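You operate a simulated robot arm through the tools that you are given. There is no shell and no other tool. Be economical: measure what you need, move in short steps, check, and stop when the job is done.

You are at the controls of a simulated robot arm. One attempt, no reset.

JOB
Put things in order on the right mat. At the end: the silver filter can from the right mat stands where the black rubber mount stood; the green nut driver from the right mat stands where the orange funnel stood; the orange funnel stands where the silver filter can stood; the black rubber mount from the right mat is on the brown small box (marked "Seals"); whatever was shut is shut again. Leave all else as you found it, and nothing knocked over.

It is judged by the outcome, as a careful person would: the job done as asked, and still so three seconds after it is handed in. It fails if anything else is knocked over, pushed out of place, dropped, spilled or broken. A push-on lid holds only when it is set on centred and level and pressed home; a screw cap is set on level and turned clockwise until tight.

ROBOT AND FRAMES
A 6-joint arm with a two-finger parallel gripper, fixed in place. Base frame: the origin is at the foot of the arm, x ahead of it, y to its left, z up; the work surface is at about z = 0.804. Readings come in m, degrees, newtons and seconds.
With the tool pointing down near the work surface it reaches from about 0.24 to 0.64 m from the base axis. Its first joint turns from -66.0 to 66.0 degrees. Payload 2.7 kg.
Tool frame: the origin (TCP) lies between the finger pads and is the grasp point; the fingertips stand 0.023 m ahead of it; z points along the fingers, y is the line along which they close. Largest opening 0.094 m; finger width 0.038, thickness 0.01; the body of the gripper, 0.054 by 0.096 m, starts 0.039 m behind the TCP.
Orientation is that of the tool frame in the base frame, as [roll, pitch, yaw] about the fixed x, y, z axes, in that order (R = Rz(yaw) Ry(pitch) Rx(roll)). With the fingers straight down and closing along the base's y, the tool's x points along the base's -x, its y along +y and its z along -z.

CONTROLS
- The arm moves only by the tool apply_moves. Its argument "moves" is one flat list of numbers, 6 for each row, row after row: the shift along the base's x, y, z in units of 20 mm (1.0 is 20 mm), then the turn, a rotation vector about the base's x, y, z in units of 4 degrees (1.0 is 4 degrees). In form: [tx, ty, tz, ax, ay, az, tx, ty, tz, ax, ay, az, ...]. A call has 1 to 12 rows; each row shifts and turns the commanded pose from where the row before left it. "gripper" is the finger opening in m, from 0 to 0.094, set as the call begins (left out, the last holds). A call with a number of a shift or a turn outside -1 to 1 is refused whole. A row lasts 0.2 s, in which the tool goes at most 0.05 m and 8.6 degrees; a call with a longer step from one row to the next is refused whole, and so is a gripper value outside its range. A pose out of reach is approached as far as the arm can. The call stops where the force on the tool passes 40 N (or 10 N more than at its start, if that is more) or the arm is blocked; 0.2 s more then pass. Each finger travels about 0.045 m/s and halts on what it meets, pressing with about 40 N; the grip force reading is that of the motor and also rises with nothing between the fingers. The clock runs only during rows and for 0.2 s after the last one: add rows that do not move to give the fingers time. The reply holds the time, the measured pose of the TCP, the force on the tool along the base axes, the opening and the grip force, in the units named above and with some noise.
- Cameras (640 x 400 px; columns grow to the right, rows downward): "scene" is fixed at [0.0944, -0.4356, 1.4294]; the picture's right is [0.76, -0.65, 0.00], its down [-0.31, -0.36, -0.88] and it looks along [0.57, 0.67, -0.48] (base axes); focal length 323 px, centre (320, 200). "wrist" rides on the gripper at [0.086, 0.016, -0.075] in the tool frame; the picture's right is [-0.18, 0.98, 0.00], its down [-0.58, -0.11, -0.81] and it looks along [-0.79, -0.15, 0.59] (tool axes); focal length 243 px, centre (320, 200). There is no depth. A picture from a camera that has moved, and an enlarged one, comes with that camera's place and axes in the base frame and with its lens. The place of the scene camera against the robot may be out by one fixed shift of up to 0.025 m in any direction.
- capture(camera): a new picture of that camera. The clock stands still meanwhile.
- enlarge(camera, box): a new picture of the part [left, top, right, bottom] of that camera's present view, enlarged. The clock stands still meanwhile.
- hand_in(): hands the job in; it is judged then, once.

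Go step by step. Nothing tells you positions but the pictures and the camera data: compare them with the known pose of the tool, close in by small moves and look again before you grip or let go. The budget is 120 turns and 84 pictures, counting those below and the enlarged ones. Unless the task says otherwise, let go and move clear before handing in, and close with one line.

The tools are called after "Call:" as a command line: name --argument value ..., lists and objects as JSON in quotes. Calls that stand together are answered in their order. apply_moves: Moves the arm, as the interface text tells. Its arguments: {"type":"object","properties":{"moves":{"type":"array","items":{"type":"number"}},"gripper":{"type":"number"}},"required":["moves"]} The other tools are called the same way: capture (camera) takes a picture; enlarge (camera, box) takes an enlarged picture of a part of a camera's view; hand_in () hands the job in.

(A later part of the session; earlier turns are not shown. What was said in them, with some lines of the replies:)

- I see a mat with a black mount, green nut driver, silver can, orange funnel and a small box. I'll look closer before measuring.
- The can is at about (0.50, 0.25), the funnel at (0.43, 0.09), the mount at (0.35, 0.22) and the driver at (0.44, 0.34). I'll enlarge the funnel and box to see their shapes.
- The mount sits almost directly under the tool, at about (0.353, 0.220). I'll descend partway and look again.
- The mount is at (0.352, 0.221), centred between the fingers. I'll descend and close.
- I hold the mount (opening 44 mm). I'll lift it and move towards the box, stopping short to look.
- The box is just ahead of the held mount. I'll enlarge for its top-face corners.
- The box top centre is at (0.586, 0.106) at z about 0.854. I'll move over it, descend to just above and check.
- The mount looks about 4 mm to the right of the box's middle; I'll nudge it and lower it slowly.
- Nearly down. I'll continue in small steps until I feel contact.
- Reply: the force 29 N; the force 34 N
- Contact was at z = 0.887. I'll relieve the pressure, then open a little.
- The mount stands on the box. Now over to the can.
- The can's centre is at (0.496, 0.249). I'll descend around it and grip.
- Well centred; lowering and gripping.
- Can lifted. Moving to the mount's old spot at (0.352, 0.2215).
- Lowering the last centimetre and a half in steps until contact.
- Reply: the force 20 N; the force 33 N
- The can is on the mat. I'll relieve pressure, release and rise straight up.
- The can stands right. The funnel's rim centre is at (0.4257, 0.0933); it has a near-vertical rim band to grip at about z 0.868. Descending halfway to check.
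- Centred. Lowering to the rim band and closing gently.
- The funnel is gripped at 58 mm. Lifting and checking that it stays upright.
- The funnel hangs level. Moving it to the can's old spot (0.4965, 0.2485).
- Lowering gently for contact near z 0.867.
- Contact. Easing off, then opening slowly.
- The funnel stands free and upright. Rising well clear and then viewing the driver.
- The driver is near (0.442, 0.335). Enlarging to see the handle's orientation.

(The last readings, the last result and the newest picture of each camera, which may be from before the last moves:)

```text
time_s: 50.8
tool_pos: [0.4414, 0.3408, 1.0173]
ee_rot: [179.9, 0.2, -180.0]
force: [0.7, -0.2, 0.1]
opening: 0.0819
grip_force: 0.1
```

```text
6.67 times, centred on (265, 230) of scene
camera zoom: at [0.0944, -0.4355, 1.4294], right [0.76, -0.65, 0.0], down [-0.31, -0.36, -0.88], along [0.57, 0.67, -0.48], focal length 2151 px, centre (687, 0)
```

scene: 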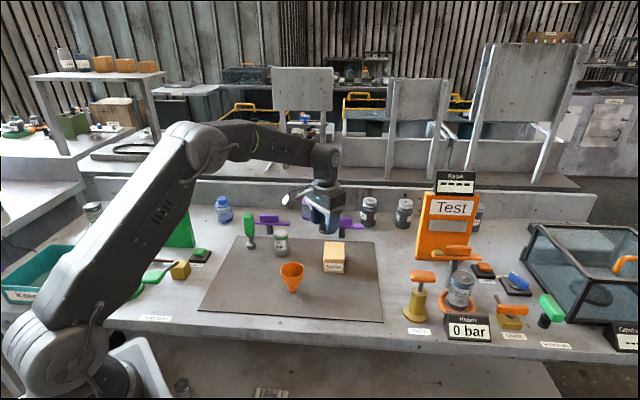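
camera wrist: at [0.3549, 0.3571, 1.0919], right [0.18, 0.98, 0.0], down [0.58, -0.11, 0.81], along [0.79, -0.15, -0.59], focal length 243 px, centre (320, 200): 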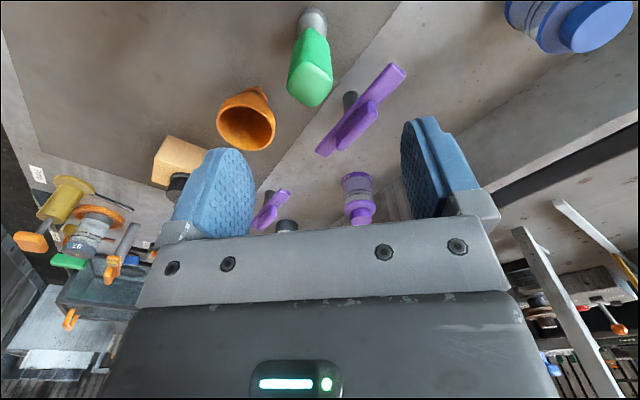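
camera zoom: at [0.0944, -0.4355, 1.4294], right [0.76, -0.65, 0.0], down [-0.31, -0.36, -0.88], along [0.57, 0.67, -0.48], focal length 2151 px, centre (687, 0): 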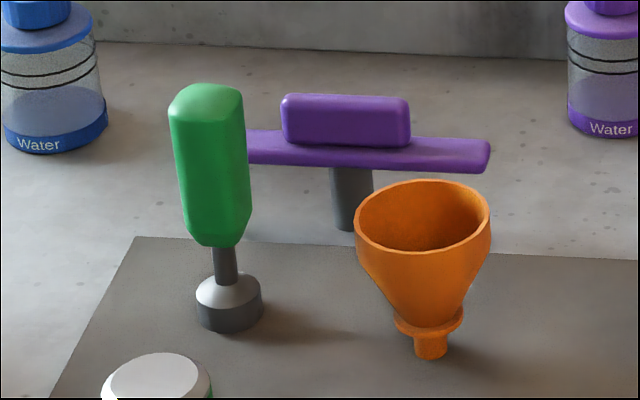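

The handle is a rounded square with its faces turned about 45°. I'll yaw the gripper by about 35° to meet the flats, above (0.442, 0.334).

Call:
apply_moves --moves '[0, -0.34, 0, 0, 0, 1, 0, 0, 0, 0, 0, 1, 0, 0, 0, 0, 0, 1, 0, 0, 0, 0, 0, 1, 0, 0, 0, 0, 0, 1, 0, 0, 0, 0, 0, 1, 0, 0, 0, 0, 0, 1, 0, 0, 0, 0, 0, 1, 0, 0, 0, 0, 0, 0.75, 0, 0, 0, 0, 0, 0]' --gripper 0.065

Call:
apply_moves --moves '[0, 0, -1, 0, 0, 0, 0, 0, -1, 0, 0, 0, 0, 0, -1, 0, 0, 0, 0, 0, 0, 0, 0, 0]'

Call:
capture --camera "wrist"

Call:
enlarge --camera "scene" --box '[210, 180, 320, 260]'

```text
time_s: 53.0
tool_pos: [0.4397, 0.3322, 1.0172]
ee_rot: [179.9, 0.2, -144.9]
force: [-0.2, 0.0, -0.2]
opening: 0.0648
grip_force: 0.2
```

```text
time_s: 54.0
tool_pos: [0.4384, 0.3319, 0.9569]
ee_rot: [-179.9, 0.2, -145.0]
force: [0.1, -0.7, 0.1]
opening: 0.0652
grip_force: 0.1
```

```text
46 pictures are left
camera wrist: at [0.3585, 0.2959, 1.0321], right [-0.41, 0.91, 0.0], down [0.54, 0.24, 0.81], along [0.73, 0.33, -0.59], focal length 243 px, centre (320, 200)
```

wrist: 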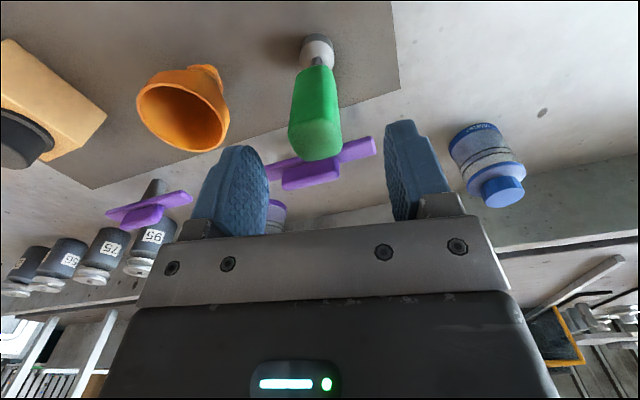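

```text
5.00 times, centred on (265, 220) of scene
camera zoom: at [0.0944, -0.4356, 1.4294], right [0.76, -0.65, 0.0], down [-0.31, -0.36, -0.88], along [0.57, 0.67, -0.48], focal length 1613 px, centre (595, 100)
```

zoom: 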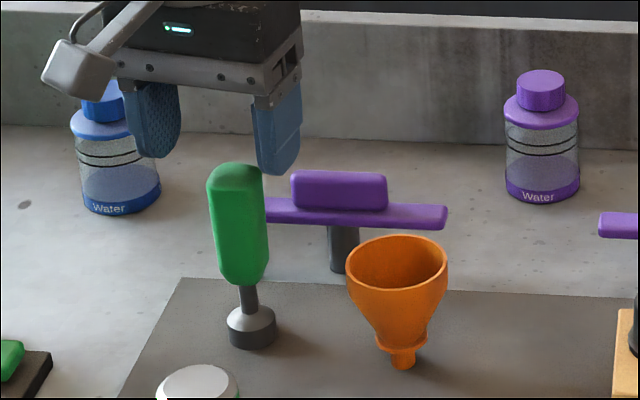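

The tool is centred over the driver and aligned with its flats. I'll lower and grip.

Call:
apply_moves --moves '[0.03, -0.07, -1, 0, 0, 0, 0, 0, -0.8, 0, 0, 0, 0, 0, 0, 0, 0, 0]'

Call:
capture --camera "wrist"

Call:
enlarge --camera "scene" --box '[210, 180, 320, 260]'

```text
time_s: 54.8
tool_pos: [0.4411, 0.3301, 0.9214]
ee_rot: [-180.0, 0.2, -145.1]
force: [0.3, 0.2, 0.1]
opening: 0.0648
grip_force: 0.0
```

```text
44 pictures are left
camera wrist: at [0.3608, 0.2941, 0.9966], right [-0.41, 0.91, 0.0], down [0.54, 0.24, 0.81], along [0.73, 0.33, -0.59], focal length 243 px, centre (320, 200)
```

wrist: 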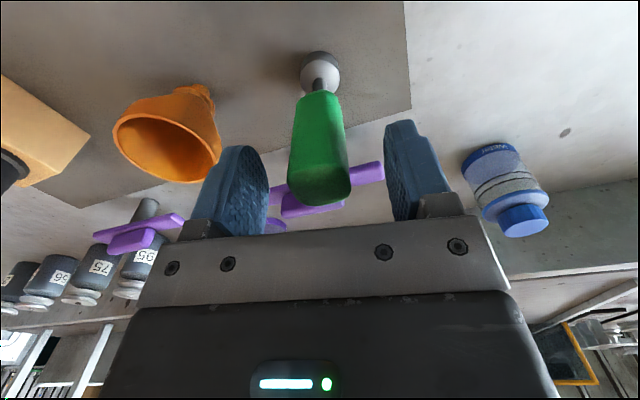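

```text
5.00 times, centred on (265, 220) of scene
camera zoom: at [0.0944, -0.4356, 1.4294], right [0.76, -0.65, 0.0], down [-0.31, -0.36, -0.88], along [0.57, 0.67, -0.48], focal length 1613 px, centre (595, 100)
```

zoom: 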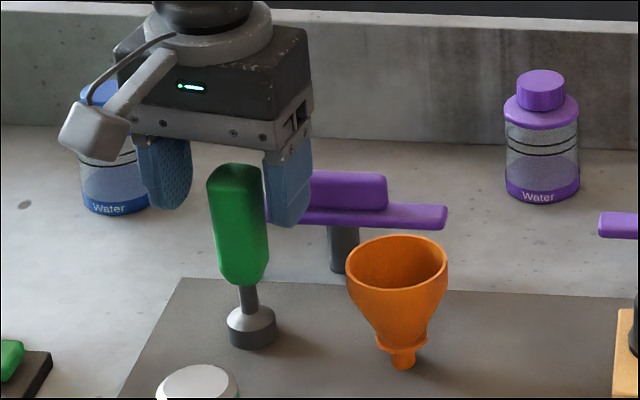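

Good alignment. Lowering 24 mm and closing.

Call:
apply_moves --moves '[0, 0, -0.7, 0, 0, 0, 0, 0, -0.5, 0, 0, 0, 0, 0, 0, 0, 0, 0]'

Call:
apply_moves --moves '[0, 0, 0, 0, 0, 0, 0, 0, 0, 0, 0, 0, 0, 0, 0, 0, 0, 0, 0, 0, 0, 0, 0, 0]' --gripper 0.02

Call:
capture --camera "wrist"

Call:
enlarge --camera "scene" --box '[210, 180, 320, 260]'

```text
time_s: 55.6
tool_pos: [0.4404, 0.3311, 0.8966]
ee_rot: [-180.0, 0.1, -145.0]
force: [1.0, 0.8, -0.4]
opening: 0.0649
grip_force: 0.0
```

```text
time_s: 56.6
tool_pos: [0.4411, 0.331, 0.898]
ee_rot: [180.0, 0.1, -145.0]
force: [0.3, 0.8, 0.8]
opening: 0.0298
grip_force: 40.0
```

```text
42 pictures are left
camera wrist: at [0.3608, 0.2947, 0.9728], right [-0.41, 0.91, 0.0], down [0.54, 0.24, 0.81], along [0.73, 0.33, -0.59], focal length 243 px, centre (320, 200)
```

wrist: 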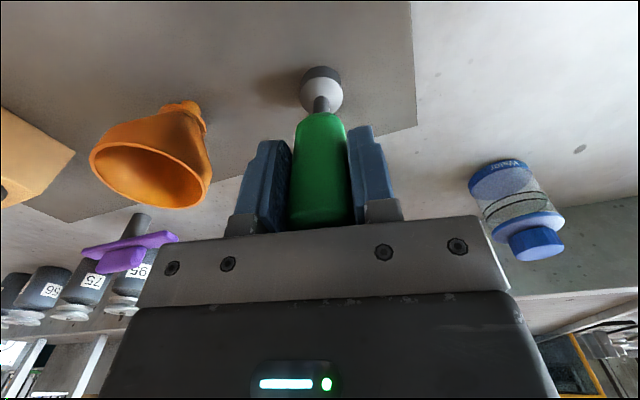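

```text
5.00 times, centred on (265, 220) of scene
camera zoom: at [0.0944, -0.4356, 1.4294], right [0.76, -0.65, 0.0], down [-0.31, -0.36, -0.88], along [0.57, 0.67, -0.48], focal length 1613 px, centre (595, 100)
```

zoom: 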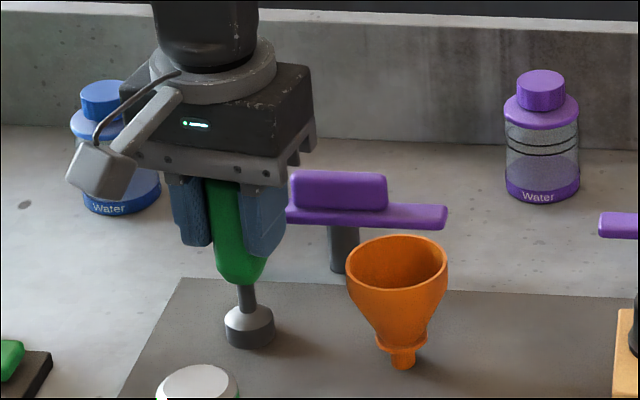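

Driver gripped on its flats at 30 mm. Lifting it and moving to the funnel's old spot.

Call:
apply_moves --moves '[0, 0, 0.5, 0, 0, 0, 0, 0, 1, 0, 0, 0, 0, 0, 1, 0, 0, 0, 0, 0, 1, 0, 0, 0, 0, 0, 1, 0, 0, 0, 0, 0, 1, 0, 0, 0, 0, 0, 0, 0, 0, 0]'

Call:
apply_moves --moves '[-0.065, -0.99, 0, 0, 0, 0, -0.065, -0.99, 0, 0, 0, 0, -0.065, -0.99, 0, 0, 0, 0, -0.065, -0.99, 0, 0, 0, 0, -0.065, -0.99, 0, 0, 0, 0, -0.065, -0.99, 0, 0, 0, 0, -0.065, -0.99, 0, 0, 0, 0, -0.065, -0.99, 0, 0, 0, 0, -0.065, -0.99, 0, 0, 0, 0, -0.065, -0.99, 0, 0, 0, 0, -0.065, -0.99, 0, 0, 0, 0, -0.065, -0.99, 0, 0, 0, 0]'

Call:
capture --camera "wrist"

Call:
capture --camera "scene"

```text
time_s: 58.2
tool_pos: [0.4401, 0.3326, 1.0084]
ee_rot: [180.0, 0.1, -145.1]
force: [-1.4, 0.7, -0.2]
opening: 0.0295
grip_force: 40.1
```

```text
time_s: 60.8
tool_pos: [0.4248, 0.094, 1.0084]
ee_rot: [180.0, 0.1, -145.0]
force: [0.0, -0.2, -1.0]
opening: 0.0296
grip_force: 39.8
```

```text
40 pictures are left
camera wrist: at [0.3442, 0.0584, 1.0833], right [-0.41, 0.91, 0.0], down [0.54, 0.24, 0.81], along [0.73, 0.33, -0.59], focal length 243 px, centre (320, 200)
```

wrist: 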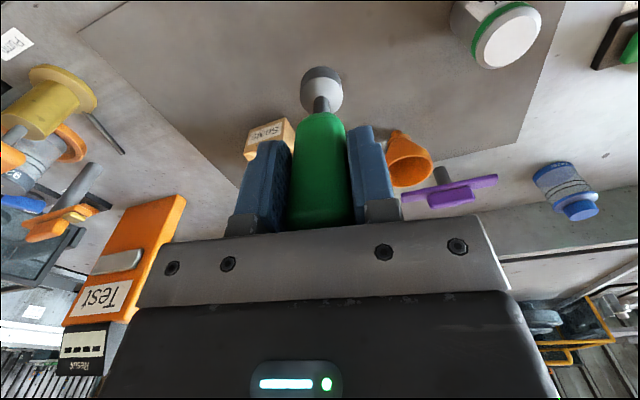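

```text
39 pictures are left
```

scene: 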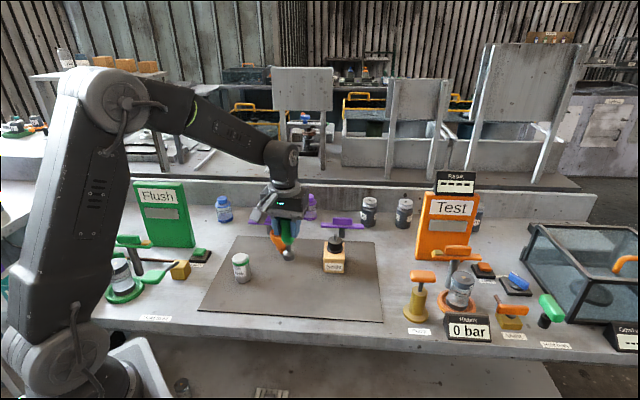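

The driver is over the funnel spot. Lowering it to just above the mat.

Call:
apply_moves --moves '[0.04, -0.08, -1, 0, 0, 0, 0, 0, -1, 0, 0, 0, 0, 0, -1, 0, 0, 0, 0, 0, -1, 0, 0, 0, 0, 0, -0.9, 0, 0, 0, 0, 0, 0, 0, 0, 0]'

Call:
apply_moves --moves '[0, 0, -0.35, 0, 0, 0, 0, 0, 0, 0, 0, 0]'

Call:
enlarge --camera "scene" --box '[240, 220, 340, 300]'

```text
time_s: 62.2
tool_pos: [0.4256, 0.0938, 0.9093]
ee_rot: [180.0, 0.0, -145.0]
force: [-0.4, -0.4, -1.4]
opening: 0.0294
grip_force: 39.6
```

```text
time_s: 62.8
tool_pos: [0.4257, 0.0927, 0.9019]
ee_rot: [-179.9, 0.0, -145.0]
force: [-0.8, 0.4, -0.9]
opening: 0.0294
grip_force: 40.3
```

```text
5.00 times, centred on (290, 260) of scene
camera zoom: at [0.0944, -0.4356, 1.4294], right [0.76, -0.65, 0.0], down [-0.31, -0.36, -0.88], along [0.57, 0.67, -0.48], focal length 1613 px, centre (470, -100)
```

zoom: 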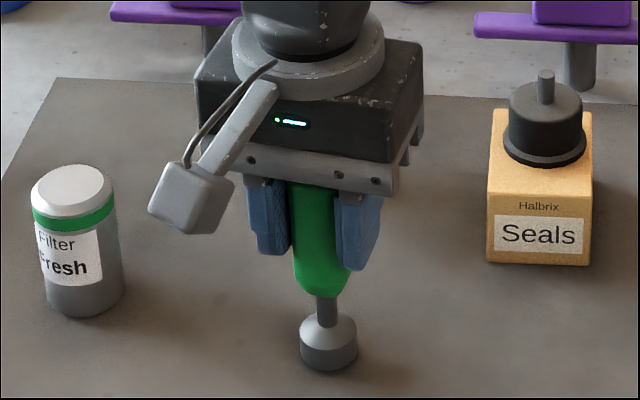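

The foot is about 3 mm left of the funnel's old spout position, so I'll nudge it and settle down to contact.

Call:
apply_moves --moves '[0.11, -0.09, -0.1, 0, 0, 0, 0, 0, 0, 0, 0, 0]'

Call:
apply_moves --moves '[0, 0, -0.06, 0, 0, 0, 0, 0, 0, 0, 0, 0]'

Call:
apply_moves --moves '[0, 0, -0.05, 0, 0, 0, 0, 0, 0, 0, 0, 0]'

```text
time_s: 63.4
tool_pos: [0.4294, 0.0915, 0.9002]
ee_rot: [180.0, 0.1, -145.0]
force: [-0.1, -0.4, -0.8]
opening: 0.0296
grip_force: 40.1
```

```text
time_s: 64.0
tool_pos: [0.4285, 0.0907, 0.8985]
ee_rot: [180.0, 0.1, -145.0]
force: [-0.4, -0.3, -1.7]
opening: 0.0298
grip_force: 40.1
```

```text
time_s: 64.6
tool_pos: [0.4276, 0.0915, 0.8985]
ee_rot: [179.9, 0.0, -145.0]
force: [-2.4, 0.5, 4.6]
opening: 0.0299
grip_force: 40.3
```

Light contact. One check of force, then release.

Call:
apply_moves --moves '[0, 0, -0.02, 0, 0, 0, 0, 0, 0, 0, 0, 0]'

Call:
apply_moves --moves '[0, 0, 0.02, 0, 0, 0, 0, 0, 0, 0, 0, 0, 0, 0, 0, 0, 0, 0]' --gripper 0.036

Call:
apply_moves --moves '[0, 0, 0, 0, 0, 0, 0, 0, 0, 0, 0, 0, 0, 0, 0, 0, 0, 0]' --gripper 0.065

Call:
apply_moves --moves '[0, 0, 0.5, 0, 0, 0, 0, 0, 1, 0, 0, 0, 0, 0, 1, 0, 0, 0, 0, 0, 1, 0, 0, 0, 0, 0, 1, 0, 0, 0, 0, 0, 1, 0, 0, 0, 0, 0, 1, 0, 0, 0, 0, 0, 0, 0, 0, 0]'

Call:
apply_moves --moves '[-1, 1, 0, 0, 0, -1, 0, 1, 0, 0, 0, -1, 0, 1, 0, 0, 0, -1, 0, 0, 0, 0, 0, -1, 0, 0, 0, 0, 0, -1, 0, 0, 0, 0, 0, -1, 0, 0, 0, 0, 0, -1, 0, 0, 0, 0, 0, -1, 0, 0, 0, 0, 0, -0.75, 0, 0, 0, 0, 0, 0]'

Call:
enlarge --camera "scene" --box '[190, 200, 390, 325]'

Call:
capture --camera "scene"

```text
time_s: 65.2
tool_pos: [0.4289, 0.0902, 0.8976]
ee_rot: [180.0, 0.3, -144.9]
force: [-2.0, 2.2, 8.5]
opening: 0.0298
grip_force: 39.9
```

```text
time_s: 66.0
tool_pos: [0.4275, 0.0917, 0.8975]
ee_rot: [180.0, 0.2, -145.1]
force: [0.1, -0.9, -0.6]
opening: 0.0358
grip_force: 0.1
```

```text
time_s: 66.8
tool_pos: [0.4284, 0.0912, 0.8973]
ee_rot: [180.0, 0.0, -145.0]
force: [-0.1, 0.1, -0.3]
opening: 0.065
grip_force: 0.1
```

```text
time_s: 68.6
tool_pos: [0.4276, 0.0906, 1.0292]
ee_rot: [-180.0, 0.0, -145.1]
force: [-0.3, -0.1, -0.1]
opening: 0.0651
grip_force: 0.1
```

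```text
time_s: 70.8
tool_pos: [0.4059, 0.1504, 1.029]
ee_rot: [-179.9, 0.1, 180.0]
force: [-0.6, -0.1, 0.3]
opening: 0.065
grip_force: 0.0
```

```text
3.20 times, centred on (290, 262) of scene
camera zoom: at [0.0944, -0.4356, 1.4294], right [0.76, -0.65, 0.0], down [-0.31, -0.36, -0.88], along [0.57, 0.67, -0.48], focal length 1033 px, centre (416, 0)
```

zoom: 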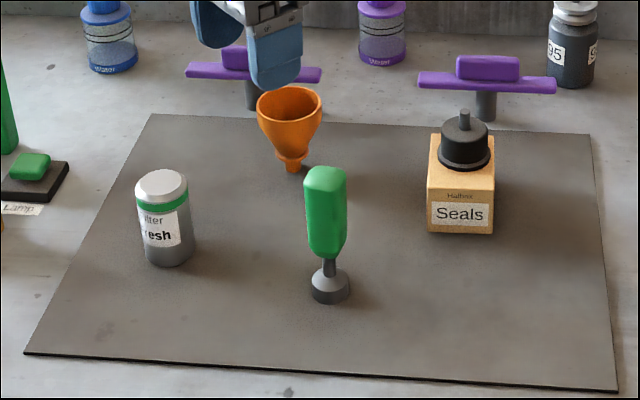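

```text
36 pictures are left
```

scene: 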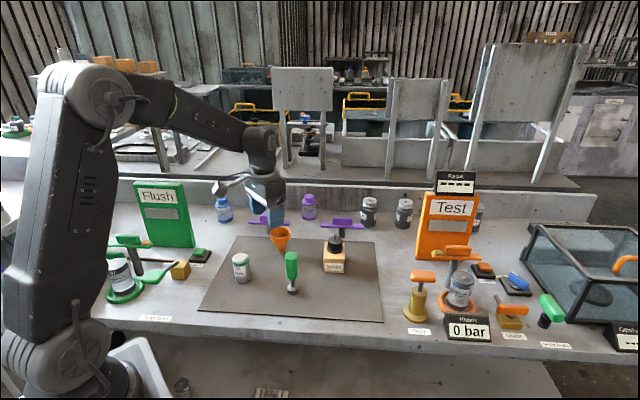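

Everything stands where it was asked for: the can, driver and funnel upright on their new spots and the mount on the box. The gripper is empty and clear, so I'm handing in.

Call:
hand_in

```text
The job is handed in.
```

I finished the rearrangement on the right mat and handed the job in: the can, nut driver and funnel stand upright on their new spots, the black mount is on the "Seals" box, and nothing was knocked over or needed opening or shutting.
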